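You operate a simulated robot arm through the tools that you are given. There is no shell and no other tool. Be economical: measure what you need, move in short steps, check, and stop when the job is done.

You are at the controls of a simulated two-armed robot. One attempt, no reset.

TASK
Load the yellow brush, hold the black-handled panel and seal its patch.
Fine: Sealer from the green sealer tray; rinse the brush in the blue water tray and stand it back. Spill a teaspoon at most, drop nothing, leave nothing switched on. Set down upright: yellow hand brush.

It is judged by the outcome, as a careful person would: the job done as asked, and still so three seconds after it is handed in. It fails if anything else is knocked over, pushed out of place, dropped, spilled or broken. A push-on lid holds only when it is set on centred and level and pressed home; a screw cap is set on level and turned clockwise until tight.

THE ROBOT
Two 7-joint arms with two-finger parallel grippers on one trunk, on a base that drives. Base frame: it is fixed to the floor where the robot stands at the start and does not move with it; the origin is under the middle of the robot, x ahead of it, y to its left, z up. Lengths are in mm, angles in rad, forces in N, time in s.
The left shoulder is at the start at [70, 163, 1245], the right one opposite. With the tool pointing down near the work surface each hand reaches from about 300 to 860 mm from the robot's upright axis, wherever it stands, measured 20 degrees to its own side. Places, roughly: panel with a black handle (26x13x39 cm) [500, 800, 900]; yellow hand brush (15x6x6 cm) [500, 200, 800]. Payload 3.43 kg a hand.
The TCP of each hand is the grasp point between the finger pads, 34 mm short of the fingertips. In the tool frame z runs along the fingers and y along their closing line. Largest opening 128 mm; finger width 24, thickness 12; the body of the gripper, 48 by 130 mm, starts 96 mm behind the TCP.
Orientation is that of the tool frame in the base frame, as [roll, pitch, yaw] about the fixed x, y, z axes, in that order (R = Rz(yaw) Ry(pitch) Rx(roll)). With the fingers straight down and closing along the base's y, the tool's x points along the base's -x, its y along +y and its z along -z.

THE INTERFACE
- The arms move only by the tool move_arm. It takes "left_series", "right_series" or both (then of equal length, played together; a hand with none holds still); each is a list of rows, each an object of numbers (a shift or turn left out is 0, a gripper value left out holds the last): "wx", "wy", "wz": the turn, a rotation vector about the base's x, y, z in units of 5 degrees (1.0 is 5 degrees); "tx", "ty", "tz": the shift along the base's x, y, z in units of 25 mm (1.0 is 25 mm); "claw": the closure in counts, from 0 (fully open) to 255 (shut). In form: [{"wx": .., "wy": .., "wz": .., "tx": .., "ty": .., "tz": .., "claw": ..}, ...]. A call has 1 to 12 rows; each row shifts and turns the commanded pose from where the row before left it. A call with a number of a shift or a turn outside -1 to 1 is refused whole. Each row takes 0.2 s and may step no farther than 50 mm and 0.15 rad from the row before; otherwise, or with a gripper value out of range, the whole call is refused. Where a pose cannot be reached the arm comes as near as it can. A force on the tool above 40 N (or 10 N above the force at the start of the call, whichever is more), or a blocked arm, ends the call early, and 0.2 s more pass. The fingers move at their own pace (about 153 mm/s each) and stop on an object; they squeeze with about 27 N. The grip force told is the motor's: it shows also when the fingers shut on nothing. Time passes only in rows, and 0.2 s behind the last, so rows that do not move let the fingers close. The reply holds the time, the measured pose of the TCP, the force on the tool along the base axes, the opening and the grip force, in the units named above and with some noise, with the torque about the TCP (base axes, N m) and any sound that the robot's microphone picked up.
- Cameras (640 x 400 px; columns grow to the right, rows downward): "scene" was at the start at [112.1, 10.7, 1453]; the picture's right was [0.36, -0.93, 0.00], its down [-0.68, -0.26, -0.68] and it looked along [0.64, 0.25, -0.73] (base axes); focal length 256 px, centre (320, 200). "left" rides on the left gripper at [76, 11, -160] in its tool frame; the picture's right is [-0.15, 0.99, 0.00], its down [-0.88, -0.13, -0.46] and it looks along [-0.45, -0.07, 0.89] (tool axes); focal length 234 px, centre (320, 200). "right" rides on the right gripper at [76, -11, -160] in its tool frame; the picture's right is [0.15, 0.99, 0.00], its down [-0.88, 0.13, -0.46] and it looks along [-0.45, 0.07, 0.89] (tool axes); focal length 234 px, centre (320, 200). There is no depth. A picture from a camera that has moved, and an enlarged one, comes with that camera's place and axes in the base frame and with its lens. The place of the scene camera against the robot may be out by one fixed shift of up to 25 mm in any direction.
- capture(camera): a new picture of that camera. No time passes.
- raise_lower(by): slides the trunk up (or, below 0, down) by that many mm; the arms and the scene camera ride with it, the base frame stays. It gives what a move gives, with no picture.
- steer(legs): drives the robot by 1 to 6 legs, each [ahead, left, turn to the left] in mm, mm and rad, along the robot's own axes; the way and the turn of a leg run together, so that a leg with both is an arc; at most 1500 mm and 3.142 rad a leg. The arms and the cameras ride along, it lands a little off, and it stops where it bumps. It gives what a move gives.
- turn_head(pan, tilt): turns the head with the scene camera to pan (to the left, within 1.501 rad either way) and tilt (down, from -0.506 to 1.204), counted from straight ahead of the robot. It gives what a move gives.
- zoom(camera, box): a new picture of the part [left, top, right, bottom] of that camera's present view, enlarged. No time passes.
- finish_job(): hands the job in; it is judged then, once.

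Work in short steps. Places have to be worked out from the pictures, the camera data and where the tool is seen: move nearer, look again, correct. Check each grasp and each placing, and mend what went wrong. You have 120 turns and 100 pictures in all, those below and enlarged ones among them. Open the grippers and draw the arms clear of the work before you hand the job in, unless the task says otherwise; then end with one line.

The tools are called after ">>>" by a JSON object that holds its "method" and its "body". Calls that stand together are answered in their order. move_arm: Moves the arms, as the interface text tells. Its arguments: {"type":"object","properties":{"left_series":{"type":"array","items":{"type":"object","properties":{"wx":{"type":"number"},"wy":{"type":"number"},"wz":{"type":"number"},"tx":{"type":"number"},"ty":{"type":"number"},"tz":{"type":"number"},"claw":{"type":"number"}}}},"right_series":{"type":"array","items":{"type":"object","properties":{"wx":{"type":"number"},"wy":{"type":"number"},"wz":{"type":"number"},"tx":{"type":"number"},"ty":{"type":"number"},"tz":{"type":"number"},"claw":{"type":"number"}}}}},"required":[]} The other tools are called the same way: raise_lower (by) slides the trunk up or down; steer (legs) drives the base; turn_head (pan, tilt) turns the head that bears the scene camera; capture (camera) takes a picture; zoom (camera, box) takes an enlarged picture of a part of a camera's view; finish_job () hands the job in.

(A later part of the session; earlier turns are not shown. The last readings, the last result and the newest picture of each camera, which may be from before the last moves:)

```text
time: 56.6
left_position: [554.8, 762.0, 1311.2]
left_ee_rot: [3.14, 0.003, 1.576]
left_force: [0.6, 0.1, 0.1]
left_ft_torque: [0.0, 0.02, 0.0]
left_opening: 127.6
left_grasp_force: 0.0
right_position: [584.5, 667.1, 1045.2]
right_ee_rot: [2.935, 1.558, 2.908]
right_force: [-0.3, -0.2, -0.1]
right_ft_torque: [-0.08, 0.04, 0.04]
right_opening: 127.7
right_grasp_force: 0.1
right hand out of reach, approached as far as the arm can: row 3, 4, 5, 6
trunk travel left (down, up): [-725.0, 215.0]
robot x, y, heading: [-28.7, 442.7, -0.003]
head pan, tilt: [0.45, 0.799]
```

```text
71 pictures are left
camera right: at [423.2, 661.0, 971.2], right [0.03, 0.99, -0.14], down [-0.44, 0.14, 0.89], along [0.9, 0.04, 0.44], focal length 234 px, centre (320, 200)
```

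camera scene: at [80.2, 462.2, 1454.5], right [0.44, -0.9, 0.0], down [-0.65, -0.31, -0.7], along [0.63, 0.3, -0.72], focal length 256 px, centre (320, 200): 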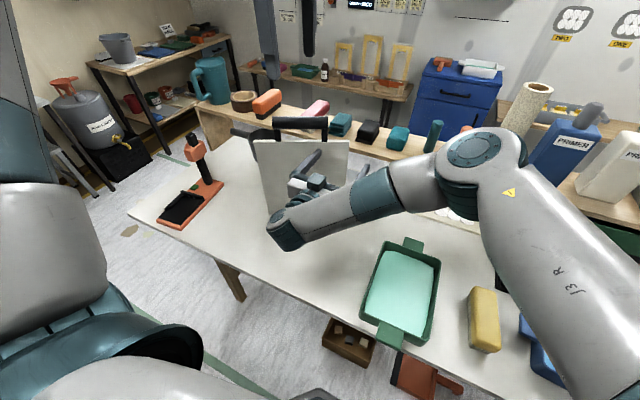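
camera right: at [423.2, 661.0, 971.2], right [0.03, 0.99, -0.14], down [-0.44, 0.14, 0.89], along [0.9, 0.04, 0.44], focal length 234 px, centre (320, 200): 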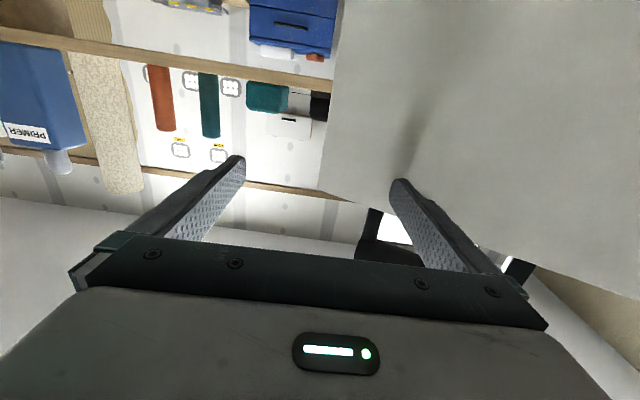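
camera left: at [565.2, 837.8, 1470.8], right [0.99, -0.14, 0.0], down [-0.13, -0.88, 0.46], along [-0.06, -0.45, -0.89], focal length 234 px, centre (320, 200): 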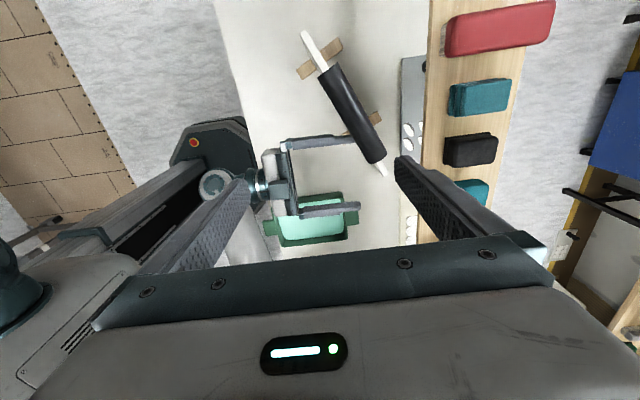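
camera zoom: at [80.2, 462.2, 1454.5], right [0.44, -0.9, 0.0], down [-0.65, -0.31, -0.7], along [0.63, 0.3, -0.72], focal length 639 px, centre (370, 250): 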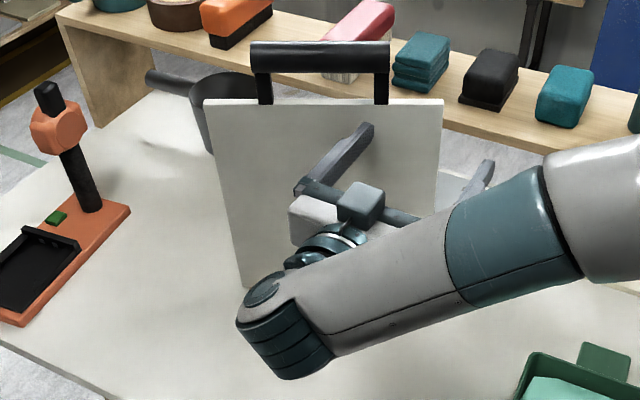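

The panel got swung about 25° but stands upright; I can set it back with the handle. I withdraw the right hand straight back in small steps.

>>> {"method": "move_arm", "body": {"right_series": [{"tx": -0.6}, {"tx": -0.6}, {"tx": -0.6}, {"tx": -0.6}]}}

```text
time: 57.6
left_position: [554.3, 761.8, 1312.6]
left_ee_rot: [3.14, 0.0, 1.579]
left_force: [-0.2, 0.1, 0.0]
left_ft_torque: [0.01, -0.01, -0.02]
left_opening: 128.0
left_grasp_force: 0.1
right_position: [545.8, 660.8, 1049.7]
right_ee_rot: [2.924, 1.556, 2.897]
right_force: [0.5, -0.3, -0.1]
right_ft_torque: [0.01, 0.02, -0.02]
right_opening: 128.0
right_grasp_force: 0.2
right hand out of reach, approached as far as the arm can: row 2, 3, 4
trunk travel left (down, up): [-725.0, 215.0]
robot x, y, heading: [-27.8, 444.1, 0.004]
head pan, tilt: [0.45, 0.799]
```

>>> {"method": "move_arm", "body": {"right_series": [{"tx": -0.8, "wy": 1}, {"tx": -0.8, "wy": 1}, {"tx": -0.8, "wy": 1}, {"tx": -0.8, "wy": 1}, {"tx": -0.8, "wy": 1}, {"tx": -0.8, "wy": 1}]}}

>>> {"method": "capture", "body": {"camera": "scene"}}

```text
time: 59.0
left_position: [554.5, 761.1, 1311.9]
left_ee_rot: [3.141, -0.001, 1.576]
left_force: [-0.7, -0.3, -0.8]
left_ft_torque: [0.0, 0.01, 0.05]
left_opening: 127.8
left_grasp_force: 0.1
right_position: [427.5, 657.2, 1050.2]
right_ee_rot: [-3.119, 1.036, 3.135]
right_force: [0.0, 0.1, -0.1]
right_ft_torque: [-0.02, 0.02, -0.01]
right_opening: 128.2
right_grasp_force: 0.0
right hand out of reach, approached as far as the arm can: row 2
trunk travel left (down, up): [-725.0, 215.0]
robot x, y, heading: [-27.5, 444.6, 0.004]
head pan, tilt: [0.45, 0.799]
```

```text
70 pictures are left
camera scene: at [79.6, 461.7, 1454.6], right [0.44, -0.9, 0.0], down [-0.65, -0.31, -0.7], along [0.63, 0.3, -0.72], focal length 256 px, centre (320, 200)
```

scene: 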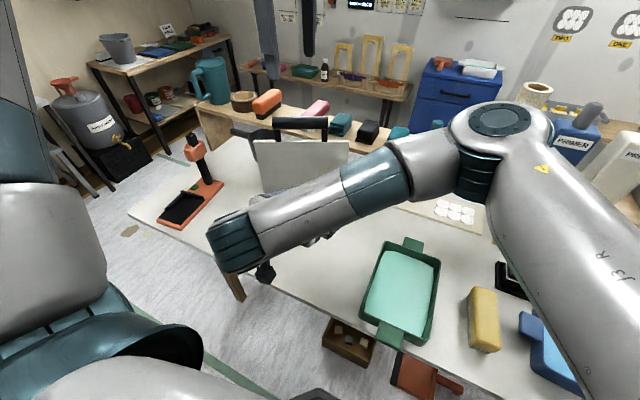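

The wrist was too close to the body. I back off 150 mm and shift left so both arms have room, then retest.

>>> {"method": "steer", "body": {"legs": [[-160, 0, 0], [0, 200, 0]]}}

>>> {"method": "move_arm", "body": {"right_series": [{"wy": -1, "tz": -0.5, "ty": -0.5}, {"wy": -1, "tz": -0.5, "ty": -0.5}, {"wy": -1, "tz": -0.5, "ty": -0.5}, {"wy": -1, "tz": -0.5, "ty": -0.5}]}}

```text
time: 61.6
left_position: [391.7, 963.3, 1312.1]
left_ee_rot: [3.139, 0.0, 1.581]
left_force: [-0.3, -0.1, 0.1]
left_ft_torque: [-0.03, -0.01, 0.0]
left_opening: 128.0
left_grasp_force: 0.1
right_position: [267.7, 858.1, 1049.7]
right_ee_rot: [-3.121, 1.035, 3.139]
right_force: [0.1, -0.4, 0.0]
right_ft_torque: [-0.02, -0.01, 0.03]
right_opening: 127.9
right_grasp_force: 0.1
trunk travel left (down, up): [-725.0, 215.0]
robot x, y, heading: [-193.3, 644.7, 0.006]
head pan, tilt: [0.45, 0.799]
```

```text
time: 62.6
left_position: [390.8, 963.4, 1311.3]
left_ee_rot: [3.139, 0.002, 1.584]
left_force: [-0.1, 0.2, -0.2]
left_ft_torque: [0.0, -0.03, 0.04]
left_opening: 128.2
left_grasp_force: 0.0
right_position: [331.5, 785.3, 1009.4]
right_ee_rot: [-3.13, 1.382, 3.131]
right_force: [-0.4, -0.1, 0.3]
right_ft_torque: [0.03, 0.0, 0.0]
right_opening: 127.9
right_grasp_force: 0.1
right hand out of reach, approached as far as the arm can: row 1, 2, 3, 4
trunk travel left (down, up): [-725.0, 215.0]
robot x, y, heading: [-188.5, 648.9, 0.005]
head pan, tilt: [0.45, 0.799]
```

>>> {"method": "move_arm", "body": {"right_series": [{"wy": -1, "tx": 0.8, "tz": -0.8}, {"wy": -0.8, "tx": 0.8, "tz": -0.8}, {"tx": 0.6, "ty": -0.5, "tz": -0.8}, {"tx": 0.6, "ty": -0.5, "tz": -0.8}]}}

```text
time: 63.6
left_position: [393.1, 963.9, 1312.3]
left_ee_rot: [3.141, 0.0, 1.582]
left_force: [0.1, -0.5, 0.0]
left_ft_torque: [-0.04, -0.01, -0.04]
left_opening: 128.0
left_grasp_force: 0.1
right_position: [410.6, 759.2, 928.7]
right_ee_rot: [3.101, 1.541, 3.076]
right_force: [0.5, -0.3, -0.9]
right_ft_torque: [-0.01, 0.01, 0.04]
right_opening: 128.0
right_grasp_force: 0.1
right hand out of reach, approached as far as the arm can: row 1
trunk travel left (down, up): [-725.0, 215.0]
robot x, y, heading: [-189.5, 639.9, 0.008]
head pan, tilt: [0.45, 0.799]
```

Reach is good here. I test the extremes of the needed stroke range at this safe distance.

>>> {"method": "move_arm", "body": {"right_series": [{"tz": -0.75, "ty": 1}, {"tz": -0.75, "ty": 1}, {"ty": 1}, {"ty": 1}, {"tz": 1}, {"tz": 1}, {"tz": 1}, {"tz": 1}, {"tz": 1}]}}

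>>> {"method": "move_arm", "body": {"right_series": [{"ty": -1}, {"ty": -1}, {"ty": -1}, {"ty": -1}, {"ty": -1}, {"ty": -1}, {"ty": -1}, {"ty": -1}, {"tz": -1}, {"tz": -1}, {"tz": -1}, {"tz": -1}]}}

>>> {"method": "capture", "body": {"camera": "scene"}}

```text
time: 65.6
left_position: [392.3, 964.7, 1313.0]
left_ee_rot: [3.139, 0.0, 1.582]
left_force: [-0.7, 0.7, -0.6]
left_ft_torque: [-0.01, -0.01, 0.02]
left_opening: 127.8
left_grasp_force: 0.1
right_position: [419.9, 813.8, 1046.3]
right_ee_rot: [-3.133, 1.541, 3.124]
right_force: [0.8, -0.2, -0.8]
right_ft_torque: [-0.01, 0.04, 0.02]
right_opening: 127.9
right_grasp_force: 0.0
right hand out of reach, approached as far as the arm can: row 2, 3, 4
trunk travel left (down, up): [-725.0, 215.0]
robot x, y, heading: [-191.4, 642.8, 0.006]
head pan, tilt: [0.45, 0.799]
```

```text
time: 68.2
left_position: [392.8, 964.4, 1312.4]
left_ee_rot: [3.141, 0.001, 1.581]
left_force: [-0.5, -0.4, 0.5]
left_ft_torque: [0.01, 0.05, 0.03]
left_opening: 128.2
left_grasp_force: 0.0
right_position: [415.4, 645.9, 971.6]
right_ee_rot: [-3.127, 1.535, 3.126]
right_force: [-0.3, 0.0, 0.6]
right_ft_torque: [0.02, -0.04, -0.04]
right_opening: 127.9
right_grasp_force: 0.1
right hand out of reach, approached as far as the arm can: row 10, 11, 12
trunk travel left (down, up): [-725.0, 215.0]
robot x, y, heading: [-190.8, 642.4, 0.006]
head pan, tilt: [0.45, 0.799]
```

```text
69 pictures are left
camera scene: at [-80.6, 662.5, 1454.5], right [0.44, -0.9, 0.0], down [-0.64, -0.32, -0.7], along [0.63, 0.31, -0.72], focal length 256 px, centre (320, 200)
```

scene: 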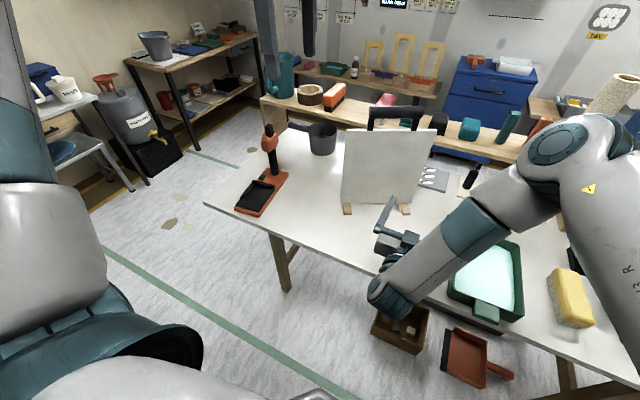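

Low heights are limited, so I lower the trunk 150 mm and retest.

>>> {"method": "raise_lower", "body": {"by": -150}}

>>> {"method": "move_arm", "body": {"right_series": [{"tz": 0.6}, {"tz": 0.6}, {"ty": 1}, {"ty": 1}, {"ty": 1}, {"ty": 1}, {"ty": 1}, {"ty": 1}, {"ty": 1}, {"ty": 1}]}}

```text
time: 70.0
left_position: [391.4, 963.7, 1161.9]
left_ee_rot: [3.139, -0.001, 1.583]
left_force: [0.3, -0.9, -0.2]
left_ft_torque: [-0.02, -0.02, 0.02]
left_opening: 128.0
left_grasp_force: 0.1
right_position: [414.9, 644.1, 821.9]
right_ee_rot: [3.132, 1.538, 3.1]
right_force: [0.0, 0.4, -0.3]
right_ft_torque: [0.01, -0.03, 0.03]
right_opening: 128.1
right_grasp_force: 0.1
trunk travel left (down, up): [-575.0, 365.0]
robot x, y, heading: [-190.9, 642.6, 0.007]
head pan, tilt: [0.45, 0.799]
```

```text
time: 72.2
left_position: [390.8, 964.8, 1161.7]
left_ee_rot: [3.141, 0.001, 1.583]
left_force: [-0.3, 0.3, 0.6]
left_ft_torque: [0.01, 0.02, -0.01]
left_opening: 128.0
left_grasp_force: 0.1
right_position: [414.3, 847.1, 850.8]
right_ee_rot: [-3.131, 1.536, 3.122]
right_force: [0.4, -0.3, -0.6]
right_ft_torque: [0.03, 0.01, -0.01]
right_opening: 128.2
right_grasp_force: 0.0
trunk travel left (down, up): [-575.0, 365.0]
robot x, y, heading: [-190.7, 645.1, 0.009]
head pan, tilt: [0.45, 0.799]
```

>>> {"method": "move_arm", "body": {"right_series": [{"tz": 1}, {"tz": 1}, {"tz": 1}, {"tz": 1}, {"tz": 1}, {"tz": 1}, {"tz": 1}, {"ty": -1}, {"ty": -1}, {"ty": -1}, {"ty": -1}, {"ty": -1}]}}

>>> {"method": "move_arm", "body": {"right_series": [{"ty": -1}, {"ty": -1}, {"ty": -1}, {"ty": -1}, {"ty": -1}, {"ty": -1}], "left_series": [{"tz": 1}, {"tz": 1}, {"tz": 1}, {"tz": 1}, {"tz": 1}, {"tz": 1}]}}

```text
time: 74.8
left_position: [391.6, 962.9, 1162.3]
left_ee_rot: [3.139, 0.0, 1.582]
left_force: [-1.1, -0.2, 0.5]
left_ft_torque: [-0.01, -0.01, -0.03]
left_opening: 128.1
left_grasp_force: 0.0
right_position: [415.7, 720.6, 1026.2]
right_ee_rot: [3.116, 1.537, 3.088]
right_force: [0.4, 0.1, 0.1]
right_ft_torque: [-0.01, -0.03, -0.01]
right_opening: 127.9
right_grasp_force: 0.1
trunk travel left (down, up): [-575.0, 365.0]
robot x, y, heading: [-186.2, 643.2, 0.005]
head pan, tilt: [0.45, 0.799]
```

```text
time: 76.2
left_position: [385.8, 966.5, 1306.7]
left_ee_rot: [3.138, 0.0, 1.583]
left_force: [-0.7, 0.0, 0.0]
left_ft_torque: [-0.02, -0.04, 0.01]
left_opening: 127.9
left_grasp_force: 0.0
left hand out of reach, approached as far as the arm can: row 6
right_position: [413.6, 570.8, 1025.9]
right_ee_rot: [3.098, 1.536, 3.072]
right_force: [-0.4, -0.1, -0.1]
right_ft_torque: [-0.01, 0.02, 0.04]
right_opening: 128.0
right_grasp_force: 0.1
trunk travel left (down, up): [-575.0, 365.0]
robot x, y, heading: [-192.5, 644.7, 0.007]
head pan, tilt: [0.45, 0.799]
```

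Right-hand range is good with the trunk lowered. I drive 75 mm ahead so the left hand can reach the handle comfortably, and look again from the left hand.

>>> {"method": "steer", "body": {"legs": [[75, 0, 0]]}}

>>> {"method": "move_arm", "body": {"left_series": [{"tx": 1, "ty": -1, "wz": 1}, {"tx": 1, "ty": -1, "wz": 1}, {"tx": 1, "ty": -1, "wz": 1}, {"tx": 1, "ty": -1, "wz": 1}, {"tx": 1, "ty": -1, "wz": 1}, {"ty": -1}]}}

>>> {"method": "capture", "body": {"camera": "left"}}

```text
time: 77.2
left_position: [463.7, 968.9, 1305.7]
left_ee_rot: [3.137, 0.002, 1.581]
left_force: [0.5, 0.5, 0.2]
left_ft_torque: [0.0, 0.02, 0.0]
left_opening: 128.1
left_grasp_force: 0.0
right_position: [490.1, 572.0, 1024.8]
right_ee_rot: [3.131, 1.536, 3.098]
right_force: [0.1, -0.5, -0.4]
right_ft_torque: [0.02, -0.02, -0.01]
right_opening: 128.1
right_grasp_force: 0.2
trunk travel left (down, up): [-575.0, 365.0]
robot x, y, heading: [-118.7, 648.8, 0.007]
head pan, tilt: [0.45, 0.799]
```

```text
time: 78.6
left_position: [489.3, 899.1, 1230.4]
left_ee_rot: [3.135, 0.003, 2.019]
left_force: [0.8, 1.1, -0.5]
left_ft_torque: [0.01, -0.02, -0.01]
left_opening: 128.2
left_grasp_force: 0.1
left hand out of reach, approached as far as the arm can: row 1, 2, 3, 4, 5, 6
right_position: [488.3, 571.4, 1025.9]
right_ee_rot: [3.118, 1.536, 3.088]
right_force: [-0.3, 0.5, 1.3]
right_ft_torque: [-0.01, -0.05, 0.02]
right_opening: 128.0
right_grasp_force: 0.0
trunk travel left (down, up): [-575.0, 365.0]
robot x, y, heading: [-116.8, 645.0, 0.007]
head pan, tilt: [0.45, 0.799]
```

```text
68 pictures are left
camera left: at [464.5, 971.6, 1389.4], right [0.95, 0.3, 0.01], down [0.26, -0.85, 0.46], along [0.14, -0.44, -0.89], focal length 234 px, centre (320, 200)
```

left: 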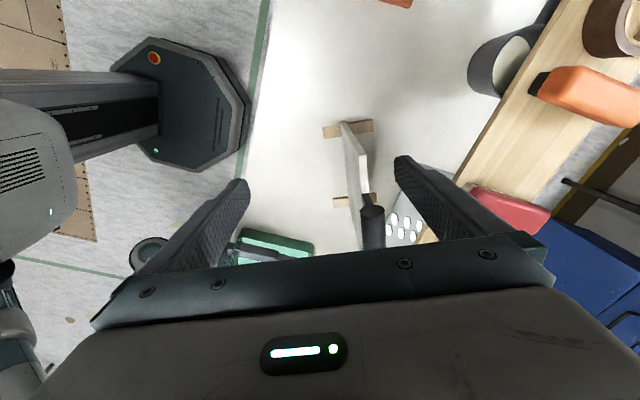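

Bar end is near (570, 854), so the bar centre is ≈(600, 791), turned ≈26°. I move the left hand above it at z≈1197.

>>> {"method": "move_arm", "body": {"left_series": [{"tz": -1}, {"tz": -0.3, "tx": 0.5, "ty": -0.5}, {"tx": 0.8, "ty": -0.8}, {"tx": 0.8, "ty": -0.8}, {"tx": 0.8, "ty": -0.8}, {"tx": 0.8, "ty": -0.8}, {"tx": 0.7, "ty": -0.7}]}}

>>> {"method": "capture", "body": {"camera": "left"}}

```text
time: 80.2
left_position: [507.8, 882.8, 1173.3]
left_ee_rot: [3.137, 0.001, 2.021]
left_force: [1.0, 0.7, -0.5]
left_ft_torque: [0.01, 0.02, -0.03]
left_opening: 128.1
left_grasp_force: 0.0
left hand out of reach, approached as far as the arm can: row 3, 4, 5, 6, 7
right_position: [490.1, 572.6, 1026.7]
right_ee_rot: [3.13, 1.535, 3.101]
right_force: [0.1, -0.7, 0.0]
right_ft_torque: [0.01, 0.01, -0.01]
right_opening: 128.0
right_grasp_force: 0.1
trunk travel left (down, up): [-575.0, 365.0]
robot x, y, heading: [-115.5, 645.6, 0.007]
head pan, tilt: [0.45, 0.799]
```

```text
67 pictures are left
camera left: at [485.2, 954.7, 1331.9], right [0.96, 0.3, 0.0], down [0.26, -0.85, 0.46], along [0.14, -0.44, -0.89], focal length 234 px, centre (320, 200)
```

left: 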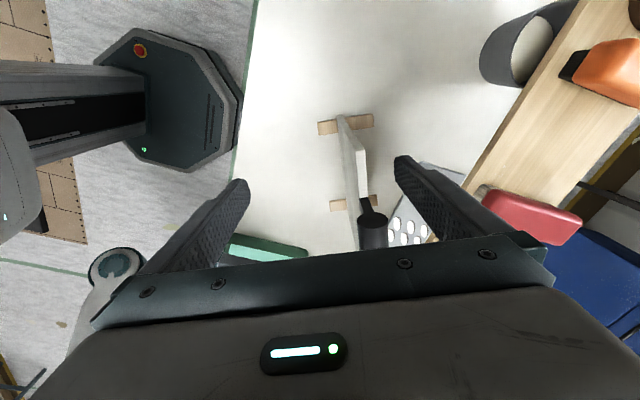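

The left arm is limited at this trunk height. I raise the trunk back 150 mm for setting the panel right again.

>>> {"method": "raise_lower", "body": {"by": 150}}

>>> {"method": "move_arm", "body": {"left_series": [{"tx": 0.8, "ty": -0.8, "tz": -0.8}, {"tx": 0.8, "ty": -0.8, "tz": -0.8}, {"tx": 0.8, "ty": -0.8, "tz": -0.8}, {"tx": 0.8, "ty": -0.8, "tz": -0.8}, {"tx": 0.5, "ty": -0.5, "tz": -0.8}]}}

>>> {"method": "capture", "body": {"camera": "left"}}

```text
time: 82.0
left_position: [508.5, 882.1, 1321.9]
left_ee_rot: [3.137, 0.001, 2.018]
left_force: [-1.1, 0.1, 0.5]
left_ft_torque: [0.0, 0.01, -0.01]
left_opening: 128.0
left_grasp_force: 0.1
right_position: [490.2, 572.7, 1175.0]
right_ee_rot: [3.133, 1.535, 3.103]
right_force: [0.1, -0.2, 0.6]
right_ft_torque: [0.02, 0.05, 0.0]
right_opening: 128.2
right_grasp_force: 0.0
trunk travel left (down, up): [-725.0, 215.0]
robot x, y, heading: [-117.7, 643.2, 0.004]
head pan, tilt: [0.45, 0.799]
```

```text
time: 83.2
left_position: [539.0, 894.5, 1288.0]
left_ee_rot: [3.135, 0.003, 2.018]
left_force: [0.1, 0.1, 0.5]
left_ft_torque: [-0.01, 0.01, -0.01]
left_opening: 128.1
left_grasp_force: 0.1
left hand out of reach, approached as far as the arm can: row 1, 2, 3, 4, 5
right_position: [490.7, 572.4, 1175.5]
right_ee_rot: [3.136, 1.537, 3.107]
right_force: [0.4, 0.4, -0.2]
right_ft_torque: [-0.03, -0.01, -0.02]
right_opening: 128.0
right_grasp_force: 0.0
trunk travel left (down, up): [-725.0, 215.0]
robot x, y, heading: [-119.0, 643.0, 0.007]
head pan, tilt: [0.45, 0.799]
```

```text
66 pictures are left
camera left: at [514.3, 967.3, 1447.7], right [0.96, 0.3, 0.0], down [0.26, -0.85, 0.46], along [0.14, -0.44, -0.89], focal length 234 px, centre (320, 200)
```

left: 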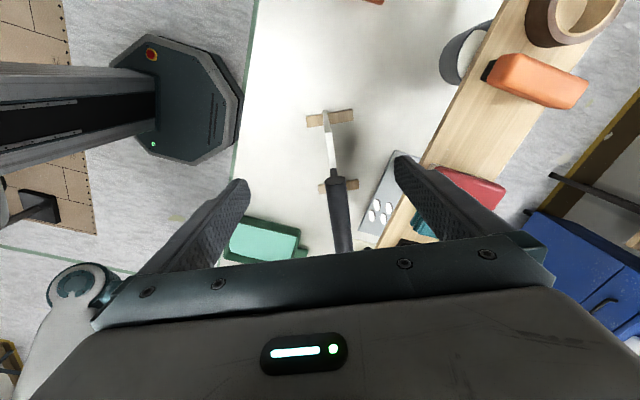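

Top‑down at the handle needs a high trunk, while painting needs it low. So I will hold the bar with the left hand pointing forward (fingers above/below the bar). I back it off and pitch it, and withdraw the right hand to the right.

>>> {"method": "move_arm", "body": {"left_series": [{"tx": -1}, {"tx": -1}, {"tx": -1}, {"tx": -1}, {"tx": -1, "tz": -0.5}, {"wx": 0.435, "wy": -0.9}, {"wx": 0.435, "wy": -0.9}, {"wx": 0.435, "wy": -0.9}, {"wx": 0.435, "wy": -0.9}, {"wx": 0.435, "wy": -0.9}, {"wx": 0.435, "wy": -0.9}, {"wx": 0.435, "wy": -0.9}], "right_series": [{"ty": -1}, {"ty": -1}, {"ty": -1}, {"ty": -1}, {"ty": -1}, {"ty": -1}, {"ty": -0.5}, {"ty": -0.5}, {"ty": -0.5}, {"ty": -0.5}, {}, {}]}}

>>> {"method": "raise_lower", "body": {"by": -150}}

>>> {"method": "move_arm", "body": {"left_series": [{"wx": 0.435, "wy": -0.9}, {"wx": 0.435, "wy": -0.9}, {"wx": 0.435, "wy": -0.9}, {"wx": 0.435, "wy": -0.9}, {"wx": 0.435, "wy": -0.9}, {"wx": 0.435, "wy": -0.9}, {"wx": 0.435, "wy": -0.9}, {"wx": 0.435, "wy": -0.9}, {"wx": 0.435, "wy": -0.9}, {"wx": 0.435, "wy": -0.9}, {"wx": 0.435, "wy": -0.9}]}}

```text
time: 85.8
left_position: [411.8, 894.5, 1276.8]
left_ee_rot: [2.526, 0.002, 2.019]
left_force: [0.5, 0.0, 0.5]
left_ft_torque: [0.02, 0.02, -0.02]
left_opening: 127.9
left_grasp_force: 0.0
right_position: [488.9, 489.8, 1220.7]
right_ee_rot: [-3.141, 1.532, 3.106]
right_force: [-0.3, 0.5, 0.2]
right_ft_torque: [0.02, 0.02, 0.03]
right_opening: 128.1
right_grasp_force: 0.1
right hand out of reach, approached as far as the arm can: row 3, 4, 5, 6, 7, 8, 9, 10
trunk travel left (down, up): [-725.0, 215.0]
robot x, y, heading: [-115.4, 640.5, 0.011]
head pan, tilt: [0.45, 0.799]
```

```text
time: 87.5
left_position: [411.7, 895.5, 1126.9]
left_ee_rot: [2.526, 0.002, 2.017]
left_force: [-1.1, -0.5, 0.1]
left_ft_torque: [0.0, 0.02, -0.02]
left_opening: 128.2
left_grasp_force: 0.1
right_position: [487.6, 488.5, 1071.1]
right_ee_rot: [3.136, 1.533, 3.102]
right_force: [-0.1, 0.2, 0.0]
right_ft_torque: [0.02, 0.0, -0.01]
right_opening: 128.2
right_grasp_force: 0.0
trunk travel left (down, up): [-575.0, 365.0]
robot x, y, heading: [-119.5, 644.1, 0.005]
head pan, tilt: [0.45, 0.799]
```

```text
time: 89.9
left_position: [467.3, 909.6, 1153.2]
left_ee_rot: [1.57, -0.002, 2.014]
left_force: [-0.7, 0.7, 0.6]
left_ft_torque: [-0.03, -0.04, 0.0]
left_opening: 128.0
left_grasp_force: 0.1
left hand out of reach, approached as far as the arm can: row 6, 7, 8, 9, 10, 11
right_position: [489.4, 491.3, 1071.6]
right_ee_rot: [-3.138, 1.531, 3.109]
right_force: [-0.1, 0.3, -0.4]
right_ft_torque: [-0.02, -0.02, 0.01]
right_opening: 128.2
right_grasp_force: 0.0
trunk travel left (down, up): [-575.0, 365.0]
robot x, y, heading: [-111.5, 645.2, 0.006]
head pan, tilt: [0.45, 0.799]
```

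The left hand now points forward. I slide it along in front of the panel to line up with the bar centre and look.

>>> {"method": "move_arm", "body": {"left_series": [{"ty": -1}, {"ty": -1}, {"ty": -1}, {"ty": -1}, {"ty": -1}, {"ty": -1}, {"ty": -1}]}}

>>> {"method": "capture", "body": {"camera": "left"}}

>>> {"method": "capture", "body": {"camera": "scene"}}

```text
time: 91.5
left_position: [524.1, 868.9, 1194.5]
left_ee_rot: [1.568, -0.002, 2.015]
left_force: [-0.4, 0.1, -0.3]
left_ft_torque: [-0.01, -0.03, -0.01]
left_opening: 128.0
left_grasp_force: 0.2
left hand out of reach, approached as far as the arm can: row 1, 2, 3, 4, 5, 6, 7
right_position: [489.0, 489.0, 1071.4]
right_ee_rot: [3.137, 1.531, 3.1]
right_force: [-0.1, -0.5, -0.7]
right_ft_torque: [0.01, 0.01, 0.02]
right_opening: 128.0
right_grasp_force: 0.1
trunk travel left (down, up): [-575.0, 365.0]
robot x, y, heading: [-117.0, 646.1, 0.009]
head pan, tilt: [0.45, 0.799]
```

```text
65 pictures are left
camera left: at [347.4, 867.6, 1206.0], right [0.06, -0.14, 0.99], down [-0.03, -0.99, -0.13], along [1.0, -0.02, -0.07], focal length 234 px, centre (320, 200)
```

left: 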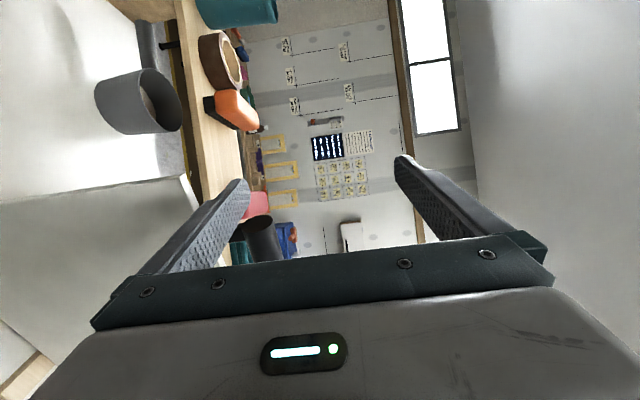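

```text
64 pictures are left
camera scene: at [-6.3, 662.2, 1304.5], right [0.44, -0.9, 0.0], down [-0.64, -0.32, -0.7], along [0.63, 0.31, -0.72], focal length 256 px, centre (320, 200)
```

scene: 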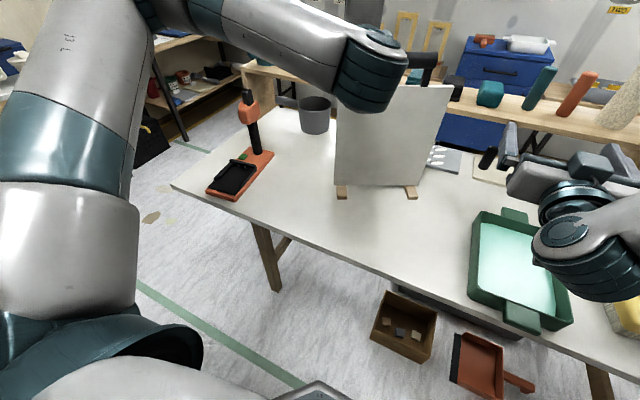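

This posture also runs into limits. A top-down hold does work when the robot stands closer (it did at ≈600 mm), so I return the left hand to pointing down, retreating first.

>>> {"method": "move_arm", "body": {"left_series": [{"tx": -0.8, "ty": -0.3, "tz": 0.5}, {"tx": -0.8, "tz": 0.5}, {"tx": -0.8}, {"tx": -0.8}, {"wx": -0.435, "wy": 0.9}, {"wx": -0.435, "wy": 0.9}, {"wx": -0.435, "wy": 0.9}, {"wx": -0.435, "wy": 0.9}, {"wx": -0.435, "wy": 0.9}, {"wx": -0.435, "wy": 0.9}, {"wx": -0.435, "wy": 0.9}, {"wx": -0.435, "wy": 0.9}]}}

>>> {"method": "move_arm", "body": {"left_series": [{"wx": -0.435, "wy": 0.9}, {"wx": -0.435, "wy": 0.9}, {"wx": -0.435, "wy": 0.9}, {"wx": -0.435, "wy": 0.9}, {"wx": -0.435, "wy": 0.9}, {"wx": -0.435, "wy": 0.9}, {"wx": -0.435, "wy": 0.9}, {"wx": -0.435, "wy": 0.9}, {"wx": -0.435, "wy": 0.9}, {"wx": -0.435, "wy": 0.9}]}}

>>> {"method": "raise_lower", "body": {"by": 300}}

```text
time: 94.1
left_position: [452.2, 881.8, 1224.7]
left_ee_rot: [2.267, -0.001, 2.017]
left_force: [-0.5, 0.8, -0.1]
left_ft_torque: [0.01, 0.0, -0.03]
left_opening: 128.0
left_grasp_force: 0.1
left hand out of reach, approached as far as the arm can: row 1, 3, 4
right_position: [489.2, 489.6, 1071.8]
right_ee_rot: [3.136, 1.532, 3.104]
right_force: [0.8, 0.0, 0.6]
right_ft_torque: [-0.02, 0.01, 0.01]
right_opening: 128.0
right_grasp_force: 0.1
trunk travel left (down, up): [-575.0, 365.0]
robot x, y, heading: [-117.5, 646.7, 0.009]
head pan, tilt: [0.45, 0.799]
```

```text
time: 96.3
left_position: [452.6, 882.8, 1224.0]
left_ee_rot: [3.141, 0.002, 2.02]
left_force: [0.0, 0.1, 0.0]
left_ft_torque: [-0.03, 0.02, 0.04]
left_opening: 128.1
left_grasp_force: 0.1
right_position: [489.3, 489.4, 1071.0]
right_ee_rot: [-3.138, 1.533, 3.111]
right_force: [0.7, -0.4, -0.5]
right_ft_torque: [0.0, 0.01, 0.01]
right_opening: 128.3
right_grasp_force: 0.0
trunk travel left (down, up): [-575.0, 365.0]
robot x, y, heading: [-117.3, 647.9, 0.001]
head pan, tilt: [0.45, 0.799]
```

```text
time: 99.3
left_position: [452.2, 880.7, 1526.0]
left_ee_rot: [3.136, 0.002, 2.019]
left_force: [0.1, 0.3, 1.4]
left_ft_torque: [0.0, 0.01, -0.03]
left_opening: 127.9
left_grasp_force: 0.1
right_position: [488.6, 490.1, 1371.5]
right_ee_rot: [3.137, 1.531, 3.101]
right_force: [-0.1, -0.2, -0.7]
right_ft_torque: [-0.01, -0.01, 0.0]
right_opening: 128.1
right_grasp_force: 0.0
trunk travel left (down, up): [-875.0, 65.0]
robot x, y, heading: [-119.9, 646.1, 0.005]
head pan, tilt: [0.45, 0.799]
```

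Now, with the trunk high, I bring the left hand down to z≈1215 and over the bar.

>>> {"method": "move_arm", "body": {"left_series": [{"tz": -1}, {"tz": -1}, {"tz": -1}, {"tz": -1}, {"tz": -1}, {"tz": -1}, {"tz": -1}, {"tz": -1}, {"tz": -1}, {"tz": -1}, {"tz": -1}, {"tz": -1}]}}

>>> {"method": "move_arm", "body": {"left_series": [{"tx": 1, "ty": -0.6}, {"tx": 1, "ty": -0.6}, {"tx": 1, "ty": -0.6}, {"tx": 1, "ty": -0.6}, {"tx": 1, "ty": -0.6}, {"tx": 0.8, "ty": -0.5}]}}

>>> {"method": "capture", "body": {"camera": "left"}}

>>> {"method": "capture", "body": {"camera": "scene"}}

```text
time: 101.9
left_position: [453.2, 884.6, 1225.1]
left_ee_rot: [3.137, 0.002, 2.02]
left_force: [-0.6, 0.2, -0.1]
left_ft_torque: [-0.01, 0.05, 0.01]
left_opening: 128.1
left_grasp_force: 0.1
right_position: [489.3, 489.9, 1371.8]
right_ee_rot: [-3.136, 1.533, 3.111]
right_force: [0.4, -0.3, -0.1]
right_ft_torque: [0.0, 0.0, 0.0]
right_opening: 127.8
right_grasp_force: 0.1
trunk travel left (down, up): [-875.0, 65.0]
robot x, y, heading: [-117.8, 644.4, 0.008]
head pan, tilt: [0.45, 0.799]
```

```text
time: 103.3
left_position: [533.2, 858.5, 1239.4]
left_ee_rot: [3.137, 0.005, 2.019]
left_force: [0.3, -1.3, 0.7]
left_ft_torque: [0.01, -0.01, -0.02]
left_opening: 128.0
left_grasp_force: 0.0
left hand out of reach, approached as far as the arm can: row 3, 4, 5, 6
right_position: [488.2, 489.9, 1371.7]
right_ee_rot: [3.142, 1.533, 3.106]
right_force: [0.0, 1.1, -0.2]
right_ft_torque: [-0.01, 0.0, -0.02]
right_opening: 127.8
right_grasp_force: 0.1
trunk travel left (down, up): [-875.0, 65.0]
robot x, y, heading: [-117.6, 644.8, 0.006]
head pan, tilt: [0.45, 0.799]
```

```text
63 pictures are left
camera left: at [509.6, 930.4, 1397.1], right [0.96, 0.3, 0.01], down [0.26, -0.85, 0.46], along [0.14, -0.44, -0.89], focal length 234 px, centre (320, 200)
```

left: 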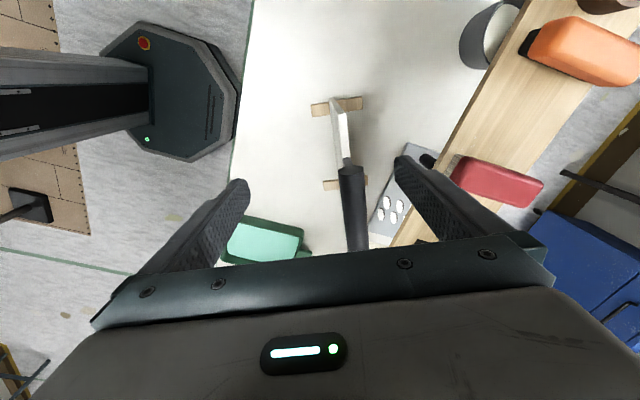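

```text
62 pictures are left
camera scene: at [-6.1, 662.4, 1604.5], right [0.44, -0.9, 0.0], down [-0.64, -0.32, -0.7], along [0.63, 0.31, -0.72], focal length 256 px, centre (320, 200)
```

scene: 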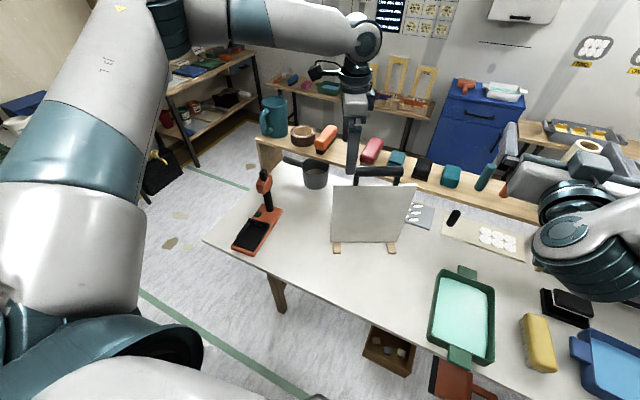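

I'm at a reach edge, so I drive 95 mm nearer instead, then line up on the bar.

>>> {"method": "steer", "body": {"legs": [[95, 0, 0]]}}

>>> {"method": "move_arm", "body": {"left_series": [{"ty": -0.7, "tx": -0.3}, {"ty": -0.7, "tx": -0.3}, {"ty": -0.7, "tx": -0.3}, {"ty": -0.6, "tx": -0.2}]}}

>>> {"method": "capture", "body": {"camera": "left"}}

```text
time: 104.5
left_position: [620.3, 857.5, 1242.3]
left_ee_rot: [3.134, 0.006, 2.02]
left_force: [-0.8, 0.1, 0.4]
left_ft_torque: [-0.01, -0.07, -0.03]
left_opening: 128.2
left_grasp_force: 0.1
right_position: [576.5, 490.9, 1374.8]
right_ee_rot: [3.128, 1.536, 3.092]
right_force: [-0.7, 0.2, -0.1]
right_ft_torque: [-0.04, 0.05, 0.0]
right_opening: 128.1
right_grasp_force: 0.0
trunk travel left (down, up): [-875.0, 65.0]
robot x, y, heading: [-24.0, 646.9, 0.004]
head pan, tilt: [0.45, 0.799]
```

```text
time: 105.5
left_position: [577.3, 817.6, 1244.1]
left_ee_rot: [3.135, 0.007, 2.018]
left_force: [-0.1, 0.1, -0.2]
left_ft_torque: [0.02, -0.02, -0.04]
left_opening: 128.1
left_grasp_force: 0.1
left hand out of reach, approached as far as the arm can: row 1, 2, 3, 4
right_position: [582.0, 490.3, 1372.8]
right_ee_rot: [3.139, 1.531, 3.104]
right_force: [0.0, -0.9, -0.6]
right_ft_torque: [0.0, -0.03, 0.02]
right_opening: 127.8
right_grasp_force: 0.1
trunk travel left (down, up): [-875.0, 65.0]
robot x, y, heading: [-25.7, 647.1, 0.007]
head pan, tilt: [0.45, 0.799]
```

```text
61 pictures are left
camera left: at [552.8, 890.6, 1401.9], right [0.95, 0.3, 0.01], down [0.26, -0.85, 0.46], along [0.14, -0.44, -0.89], focal length 234 px, centre (320, 200)
```

left: 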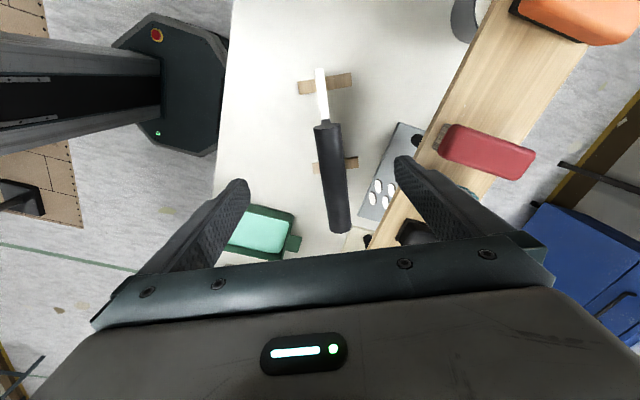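

Smaller lateral offset is the limit, so I drive 130 mm to the right, then align at (601, 791).

>>> {"method": "steer", "body": {"legs": [[0, -130, 0]]}}

>>> {"method": "move_arm", "body": {"left_series": [{"ty": 1, "tx": 0.2, "wz": 0.5}, {"ty": 1, "tx": 0.2}, {"ty": 1, "tx": 0.2}, {"ty": 1, "tx": 0.2}]}}

```text
time: 106.7
left_position: [577.5, 691.0, 1242.1]
left_ee_rot: [3.134, 0.009, 2.022]
left_force: [0.0, 0.3, -0.2]
left_ft_torque: [-0.05, 0.0, 0.01]
left_opening: 128.0
left_grasp_force: 0.0
right_position: [582.3, 364.5, 1372.2]
right_ee_rot: [-3.09, 1.534, -3.123]
right_force: [-0.2, 0.6, -0.1]
right_ft_torque: [0.02, -0.02, -0.01]
right_opening: 127.9
right_grasp_force: 0.1
trunk travel left (down, up): [-875.0, 65.0]
robot x, y, heading: [-17.3, 518.0, 0.007]
head pan, tilt: [0.45, 0.799]
```

```text
time: 107.7
left_position: [597.9, 790.4, 1244.4]
left_ee_rot: [3.136, 0.008, 2.065]
left_force: [0.7, -0.6, 0.2]
left_ft_torque: [-0.01, 0.03, -0.01]
left_opening: 128.1
left_grasp_force: 0.0
right_position: [581.7, 361.8, 1372.5]
right_ee_rot: [-3.123, 1.533, 3.128]
right_force: [0.2, -0.5, -0.7]
right_ft_torque: [0.01, 0.02, -0.04]
right_opening: 128.0
right_grasp_force: 0.1
trunk travel left (down, up): [-875.0, 65.0]
robot x, y, heading: [-23.7, 511.5, 0.007]
head pan, tilt: [0.45, 0.799]
```

On target. I lower onto the bar.

>>> {"method": "move_arm", "body": {"left_series": [{"tz": -0.8}, {"tz": -0.8}, {"tz": -0.8}, {"tz": -0.8}, {"tz": -0.8}, {"tz": -0.3}]}}

>>> {"method": "capture", "body": {"camera": "left"}}

>>> {"method": "zoom", "body": {"camera": "scene", "box": [220, 80, 420, 260]}}

```text
time: 109.1
left_position: [597.9, 789.0, 1135.2]
left_ee_rot: [3.137, 0.006, 2.066]
left_force: [0.4, 0.4, 0.2]
left_ft_torque: [-0.02, 0.02, -0.01]
left_opening: 128.1
left_grasp_force: 0.0
right_position: [583.5, 361.8, 1372.5]
right_ee_rot: [-3.139, 1.531, 3.113]
right_force: [0.8, 0.6, 0.5]
right_ft_torque: [0.01, 0.0, 0.02]
right_opening: 128.0
right_grasp_force: 0.0
trunk travel left (down, up): [-875.0, 65.0]
robot x, y, heading: [-22.6, 513.4, 0.006]
head pan, tilt: [0.45, 0.799]
```

```text
60 pictures are left
camera left: at [570.4, 860.7, 1294.8], right [0.94, 0.34, 0.01], down [0.3, -0.84, 0.46], along [0.16, -0.43, -0.89], focal length 234 px, centre (320, 200)
```

left: 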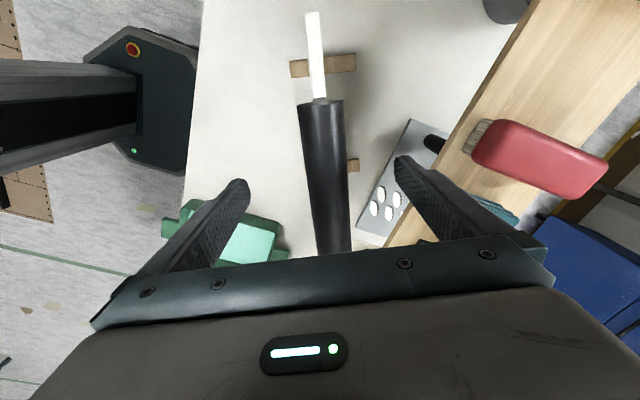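

```text
2.22 times, centred on (320, 170) of scene
camera zoom: at [87.1, 533.0, 1604.5], right [0.44, -0.9, 0.0], down [-0.64, -0.32, -0.7], along [0.62, 0.31, -0.72], focal length 568 px, centre (320, 267)
```

zoom: 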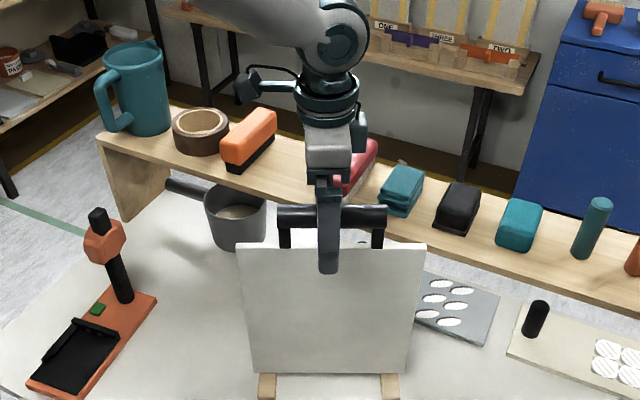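

Well centred over the bar. I close the left gripper.

>>> {"method": "move_arm", "body": {"left_series": [{"claw": 255}, {}, {}, {}, {}]}}

```text
time: 110.3
left_position: [596.6, 788.5, 1136.5]
left_ee_rot: [3.134, 0.008, 2.063]
left_force: [-1.7, -0.3, 0.5]
left_ft_torque: [-0.22, -0.04, -0.17]
left_opening: 31.0
left_grasp_force: 27.3
right_position: [582.6, 362.5, 1371.9]
right_ee_rot: [-3.136, 1.532, 3.113]
right_force: [0.7, 0.5, -0.3]
right_ft_torque: [0.01, -0.03, -0.01]
right_opening: 128.0
right_grasp_force: 0.2
trunk travel left (down, up): [-875.0, 65.0]
robot x, y, heading: [-24.5, 517.0, 0.004]
head pan, tilt: [0.45, 0.799]
```

Held at 31 mm. I lift about 10 mm, and turn and shift the panel back to its first place.

>>> {"method": "move_arm", "body": {"left_series": [{"tz": 0.4}, {}, {"wz": -0.8, "tx": -0.34, "ty": -0.2}, {"wz": -0.8, "tx": -0.34, "ty": -0.2}, {"wz": -0.8, "tx": -0.34, "ty": -0.2}, {"wz": -0.8, "tx": -0.34, "ty": -0.2}, {"wz": -0.8, "tx": -0.34, "ty": -0.2}, {"wz": -0.84, "tx": -0.34, "ty": -0.2}, {}, {}]}}

>>> {"method": "capture", "body": {"camera": "scene"}}

```text
time: 112.5
left_position: [545.1, 758.1, 1146.7]
left_ee_rot: [3.137, 0.007, 1.643]
left_force: [0.1, 0.1, -2.9]
left_ft_torque: [0.02, -0.01, 0.21]
left_opening: 31.1
left_grasp_force: 26.7
right_position: [582.7, 361.5, 1372.7]
right_ee_rot: [-3.138, 1.533, 3.114]
right_force: [0.0, -0.1, 0.1]
right_ft_torque: [0.0, -0.01, -0.01]
right_opening: 127.7
right_grasp_force: 0.0
trunk travel left (down, up): [-875.0, 65.0]
robot x, y, heading: [-22.4, 519.2, 0.007]
head pan, tilt: [0.45, 0.799]
```

```text
58 pictures are left
camera scene: at [87.6, 533.0, 1604.5], right [0.44, -0.9, 0.0], down [-0.64, -0.32, -0.7], along [0.62, 0.31, -0.72], focal length 256 px, centre (320, 200)
```

scene: 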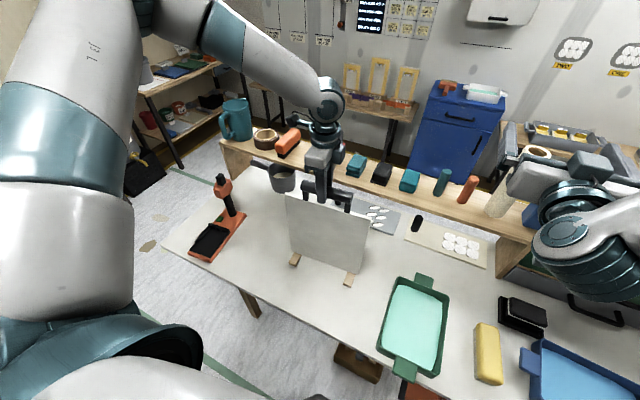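

Back in place. I lower it to the table.

>>> {"method": "move_arm", "body": {"left_series": [{"tz": -0.2}, {"tz": -0.15}, {"tz": -0.1}, {}]}}

>>> {"method": "zoom", "body": {"camera": "scene", "box": [220, 120, 420, 320]}}

```text
time: 113.5
left_position: [544.3, 758.6, 1137.4]
left_ee_rot: [3.131, 0.006, 1.641]
left_force: [0.1, 4.5, 17.9]
left_ft_torque: [-0.02, 0.08, -0.3]
left_opening: 31.0
left_grasp_force: 27.1
right_position: [580.4, 361.6, 1373.1]
right_ee_rot: [3.14, 1.535, 3.107]
right_force: [-0.4, -0.6, 0.0]
right_ft_torque: [0.02, 0.04, 0.01]
right_opening: 127.9
right_grasp_force: 0.0
trunk travel left (down, up): [-875.0, 65.0]
robot x, y, heading: [-24.7, 513.1, 0.011]
head pan, tilt: [0.45, 0.799]
```

```text
2.00 times, centred on (320, 220) of scene
camera zoom: at [84.8, 532.8, 1605.0], right [0.44, -0.9, 0.0], down [-0.64, -0.32, -0.7], along [0.63, 0.31, -0.72], focal length 512 px, centre (320, 160)
```

zoom: 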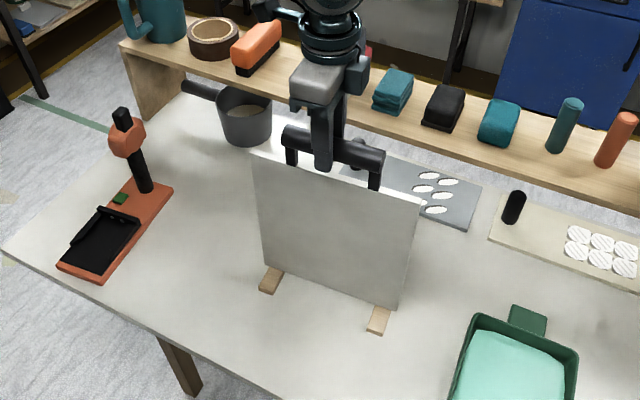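

Panel is back on its feet where it was. I release the bar and raise the left hand well clear.

>>> {"method": "move_arm", "body": {"left_series": [{"tz": 0.15}, {"claw": 0}, {}, {"tz": 1}, {"tz": 1}, {"tz": 1}, {"tz": 1}, {"tz": 1}, {"tz": 1}, {"tz": 1}, {"tz": 1}, {"tz": 1}]}}

>>> {"method": "move_arm", "body": {"left_series": [{"tz": 1}, {"tz": 1}, {"tz": 1}, {"tz": 1}, {"tz": 1}, {"tz": 1}]}}

```text
time: 116.1
left_position: [547.5, 758.0, 1361.3]
left_ee_rot: [3.134, 0.006, 1.642]
left_force: [0.7, 0.2, 0.3]
left_ft_torque: [-0.02, 0.0, 0.0]
left_opening: 127.8
left_grasp_force: 0.2
right_position: [582.8, 362.4, 1373.0]
right_ee_rot: [3.133, 1.534, 3.098]
right_force: [-0.9, 0.5, 0.4]
right_ft_torque: [0.03, 0.01, 0.01]
right_opening: 127.7
right_grasp_force: 0.1
trunk travel left (down, up): [-875.0, 65.0]
robot x, y, heading: [-23.5, 518.9, 0.014]
head pan, tilt: [0.45, 0.799]
```

```text
time: 117.5
left_position: [547.9, 758.6, 1513.9]
left_ee_rot: [3.135, 0.008, 1.643]
left_force: [0.5, 0.3, 0.1]
left_ft_torque: [-0.01, -0.02, -0.02]
left_opening: 128.0
left_grasp_force: 0.0
right_position: [582.2, 362.8, 1372.8]
right_ee_rot: [-3.142, 1.533, 3.108]
right_force: [0.0, 0.0, -0.2]
right_ft_torque: [-0.01, -0.01, -0.02]
right_opening: 128.0
right_grasp_force: 0.0
trunk travel left (down, up): [-875.0, 65.0]
robot x, y, heading: [-23.7, 514.1, 0.01]
head pan, tilt: [0.45, 0.799]
```

Left has enough margin here. I lower the trunk 300 mm and test the right hand's stroke range from this robot position.

>>> {"method": "raise_lower", "body": {"by": -300}}

>>> {"method": "move_arm", "body": {"right_series": [{"tx": -1, "tz": -0.4}, {"tx": -1, "tz": -0.4}, {"tx": -1, "tz": -0.4}, {"tx": -0.8, "tz": -0.5}]}}

```text
time: 120.5
left_position: [547.8, 758.6, 1214.3]
left_ee_rot: [3.136, 0.007, 1.643]
left_force: [-0.1, 0.5, -0.3]
left_ft_torque: [0.0, 0.0, -0.05]
left_opening: 127.8
left_grasp_force: 0.1
right_position: [581.9, 360.8, 1072.8]
right_ee_rot: [3.14, 1.533, 3.105]
right_force: [0.2, 0.2, 0.0]
right_ft_torque: [0.03, 0.04, -0.01]
right_opening: 127.8
right_grasp_force: 0.1
trunk travel left (down, up): [-575.0, 365.0]
robot x, y, heading: [-26.2, 511.3, 0.005]
head pan, tilt: [0.45, 0.799]
```

```text
time: 121.5
left_position: [547.2, 759.4, 1214.1]
left_ee_rot: [3.135, 0.007, 1.641]
left_force: [0.2, -0.2, -0.4]
left_ft_torque: [0.04, 0.04, -0.01]
left_opening: 128.0
left_grasp_force: 0.2
right_position: [563.2, 393.0, 1016.2]
right_ee_rot: [-3.13, 1.532, 3.122]
right_force: [0.2, 0.3, 0.0]
right_ft_torque: [0.02, -0.03, 0.03]
right_opening: 128.0
right_grasp_force: 0.1
right hand out of reach, approached as far as the arm can: row 1, 2, 3, 4
trunk travel left (down, up): [-575.0, 365.0]
robot x, y, heading: [-26.7, 515.2, 0.006]
head pan, tilt: [0.45, 0.799]
```

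The right needs more distance than the left; I try a compromise: back 75 mm and 40 mm right, then re-check the left hand over the bar.

>>> {"method": "steer", "body": {"legs": [[-75, -40, 0]]}}

>>> {"method": "move_arm", "body": {"left_series": [{"tx": 0.6, "ty": 0.3, "tz": -0.2}, {"tx": 0.6, "ty": 0.3, "tz": -0.2}, {"tx": 0.6, "ty": 0.3, "tz": -0.2}, {"tx": 0.6, "ty": 0.3, "tz": -0.2}, {"tx": 0.5, "ty": 0.3, "tz": -0.2}], "right_series": [{"tx": -0.2, "ty": 1}, {"ty": 1}, {"ty": 1}, {"ty": 1}, {"ty": 1}]}}

```text
time: 122.6
left_position: [472.3, 719.7, 1214.8]
left_ee_rot: [3.135, 0.006, 1.642]
left_force: [-1.1, -0.2, 0.4]
left_ft_torque: [0.0, -0.06, 0.02]
left_opening: 128.0
left_grasp_force: 0.1
right_position: [488.3, 351.7, 1016.6]
right_ee_rot: [3.138, 1.534, 3.105]
right_force: [-0.1, -0.2, 0.3]
right_ft_torque: [-0.01, -0.03, 0.05]
right_opening: 128.0
right_grasp_force: 0.0
trunk travel left (down, up): [-575.0, 365.0]
robot x, y, heading: [-98.9, 471.4, 0.008]
head pan, tilt: [0.45, 0.799]
```

```text
time: 123.8
left_position: [545.5, 757.6, 1188.7]
left_ee_rot: [3.137, 0.008, 1.643]
left_force: [1.1, -0.6, -1.0]
left_ft_torque: [-0.02, 0.03, -0.01]
left_opening: 128.2
left_grasp_force: 0.0
right_position: [483.9, 478.6, 1014.7]
right_ee_rot: [-3.104, 1.532, -3.137]
right_force: [-0.6, 0.4, -0.1]
right_ft_torque: [0.01, 0.0, 0.0]
right_opening: 128.2
right_grasp_force: 0.1
trunk travel left (down, up): [-575.0, 365.0]
robot x, y, heading: [-99.4, 474.6, 0.008]
head pan, tilt: [0.45, 0.799]
```

Both hands look feasible here. I run the right hand along y at a safe distance from the panel, in short stages.

>>> {"method": "move_arm", "body": {"right_series": [{"tx": -0.8, "ty": 1}, {"tx": -0.8, "ty": 1}, {"ty": 1}, {"ty": 1}, {"ty": 1}, {"ty": 1}]}}

>>> {"method": "move_arm", "body": {"right_series": [{"ty": 1}, {"ty": 1}, {"ty": 1}, {"ty": 1}]}}

```text
time: 125.2
left_position: [546.4, 756.6, 1188.9]
left_ee_rot: [3.136, 0.007, 1.643]
left_force: [-0.4, 0.4, 0.1]
left_ft_torque: [0.01, 0.06, -0.01]
left_opening: 127.9
left_grasp_force: 0.0
right_position: [444.6, 628.9, 1016.2]
right_ee_rot: [3.138, 1.532, 3.104]
right_force: [0.1, 0.7, -0.2]
right_ft_torque: [-0.01, 0.02, -0.01]
right_opening: 128.0
right_grasp_force: 0.1
trunk travel left (down, up): [-575.0, 365.0]
robot x, y, heading: [-99.3, 472.8, 0.006]
head pan, tilt: [0.45, 0.799]
```

```text
time: 126.2
left_position: [545.2, 757.9, 1189.2]
left_ee_rot: [3.137, 0.006, 1.642]
left_force: [0.0, 0.9, 1.0]
left_ft_torque: [0.0, 0.02, 0.01]
left_opening: 128.0
left_grasp_force: 0.0
right_position: [466.9, 714.9, 1023.2]
right_ee_rot: [-3.116, 1.531, 3.136]
right_force: [-1.0, -0.4, -0.8]
right_ft_torque: [-0.01, 0.03, -0.03]
right_opening: 127.8
right_grasp_force: 0.1
right hand out of reach, approached as far as the arm can: row 3, 4
trunk travel left (down, up): [-575.0, 365.0]
robot x, y, heading: [-98.2, 475.5, 0.008]
head pan, tilt: [0.45, 0.799]
```

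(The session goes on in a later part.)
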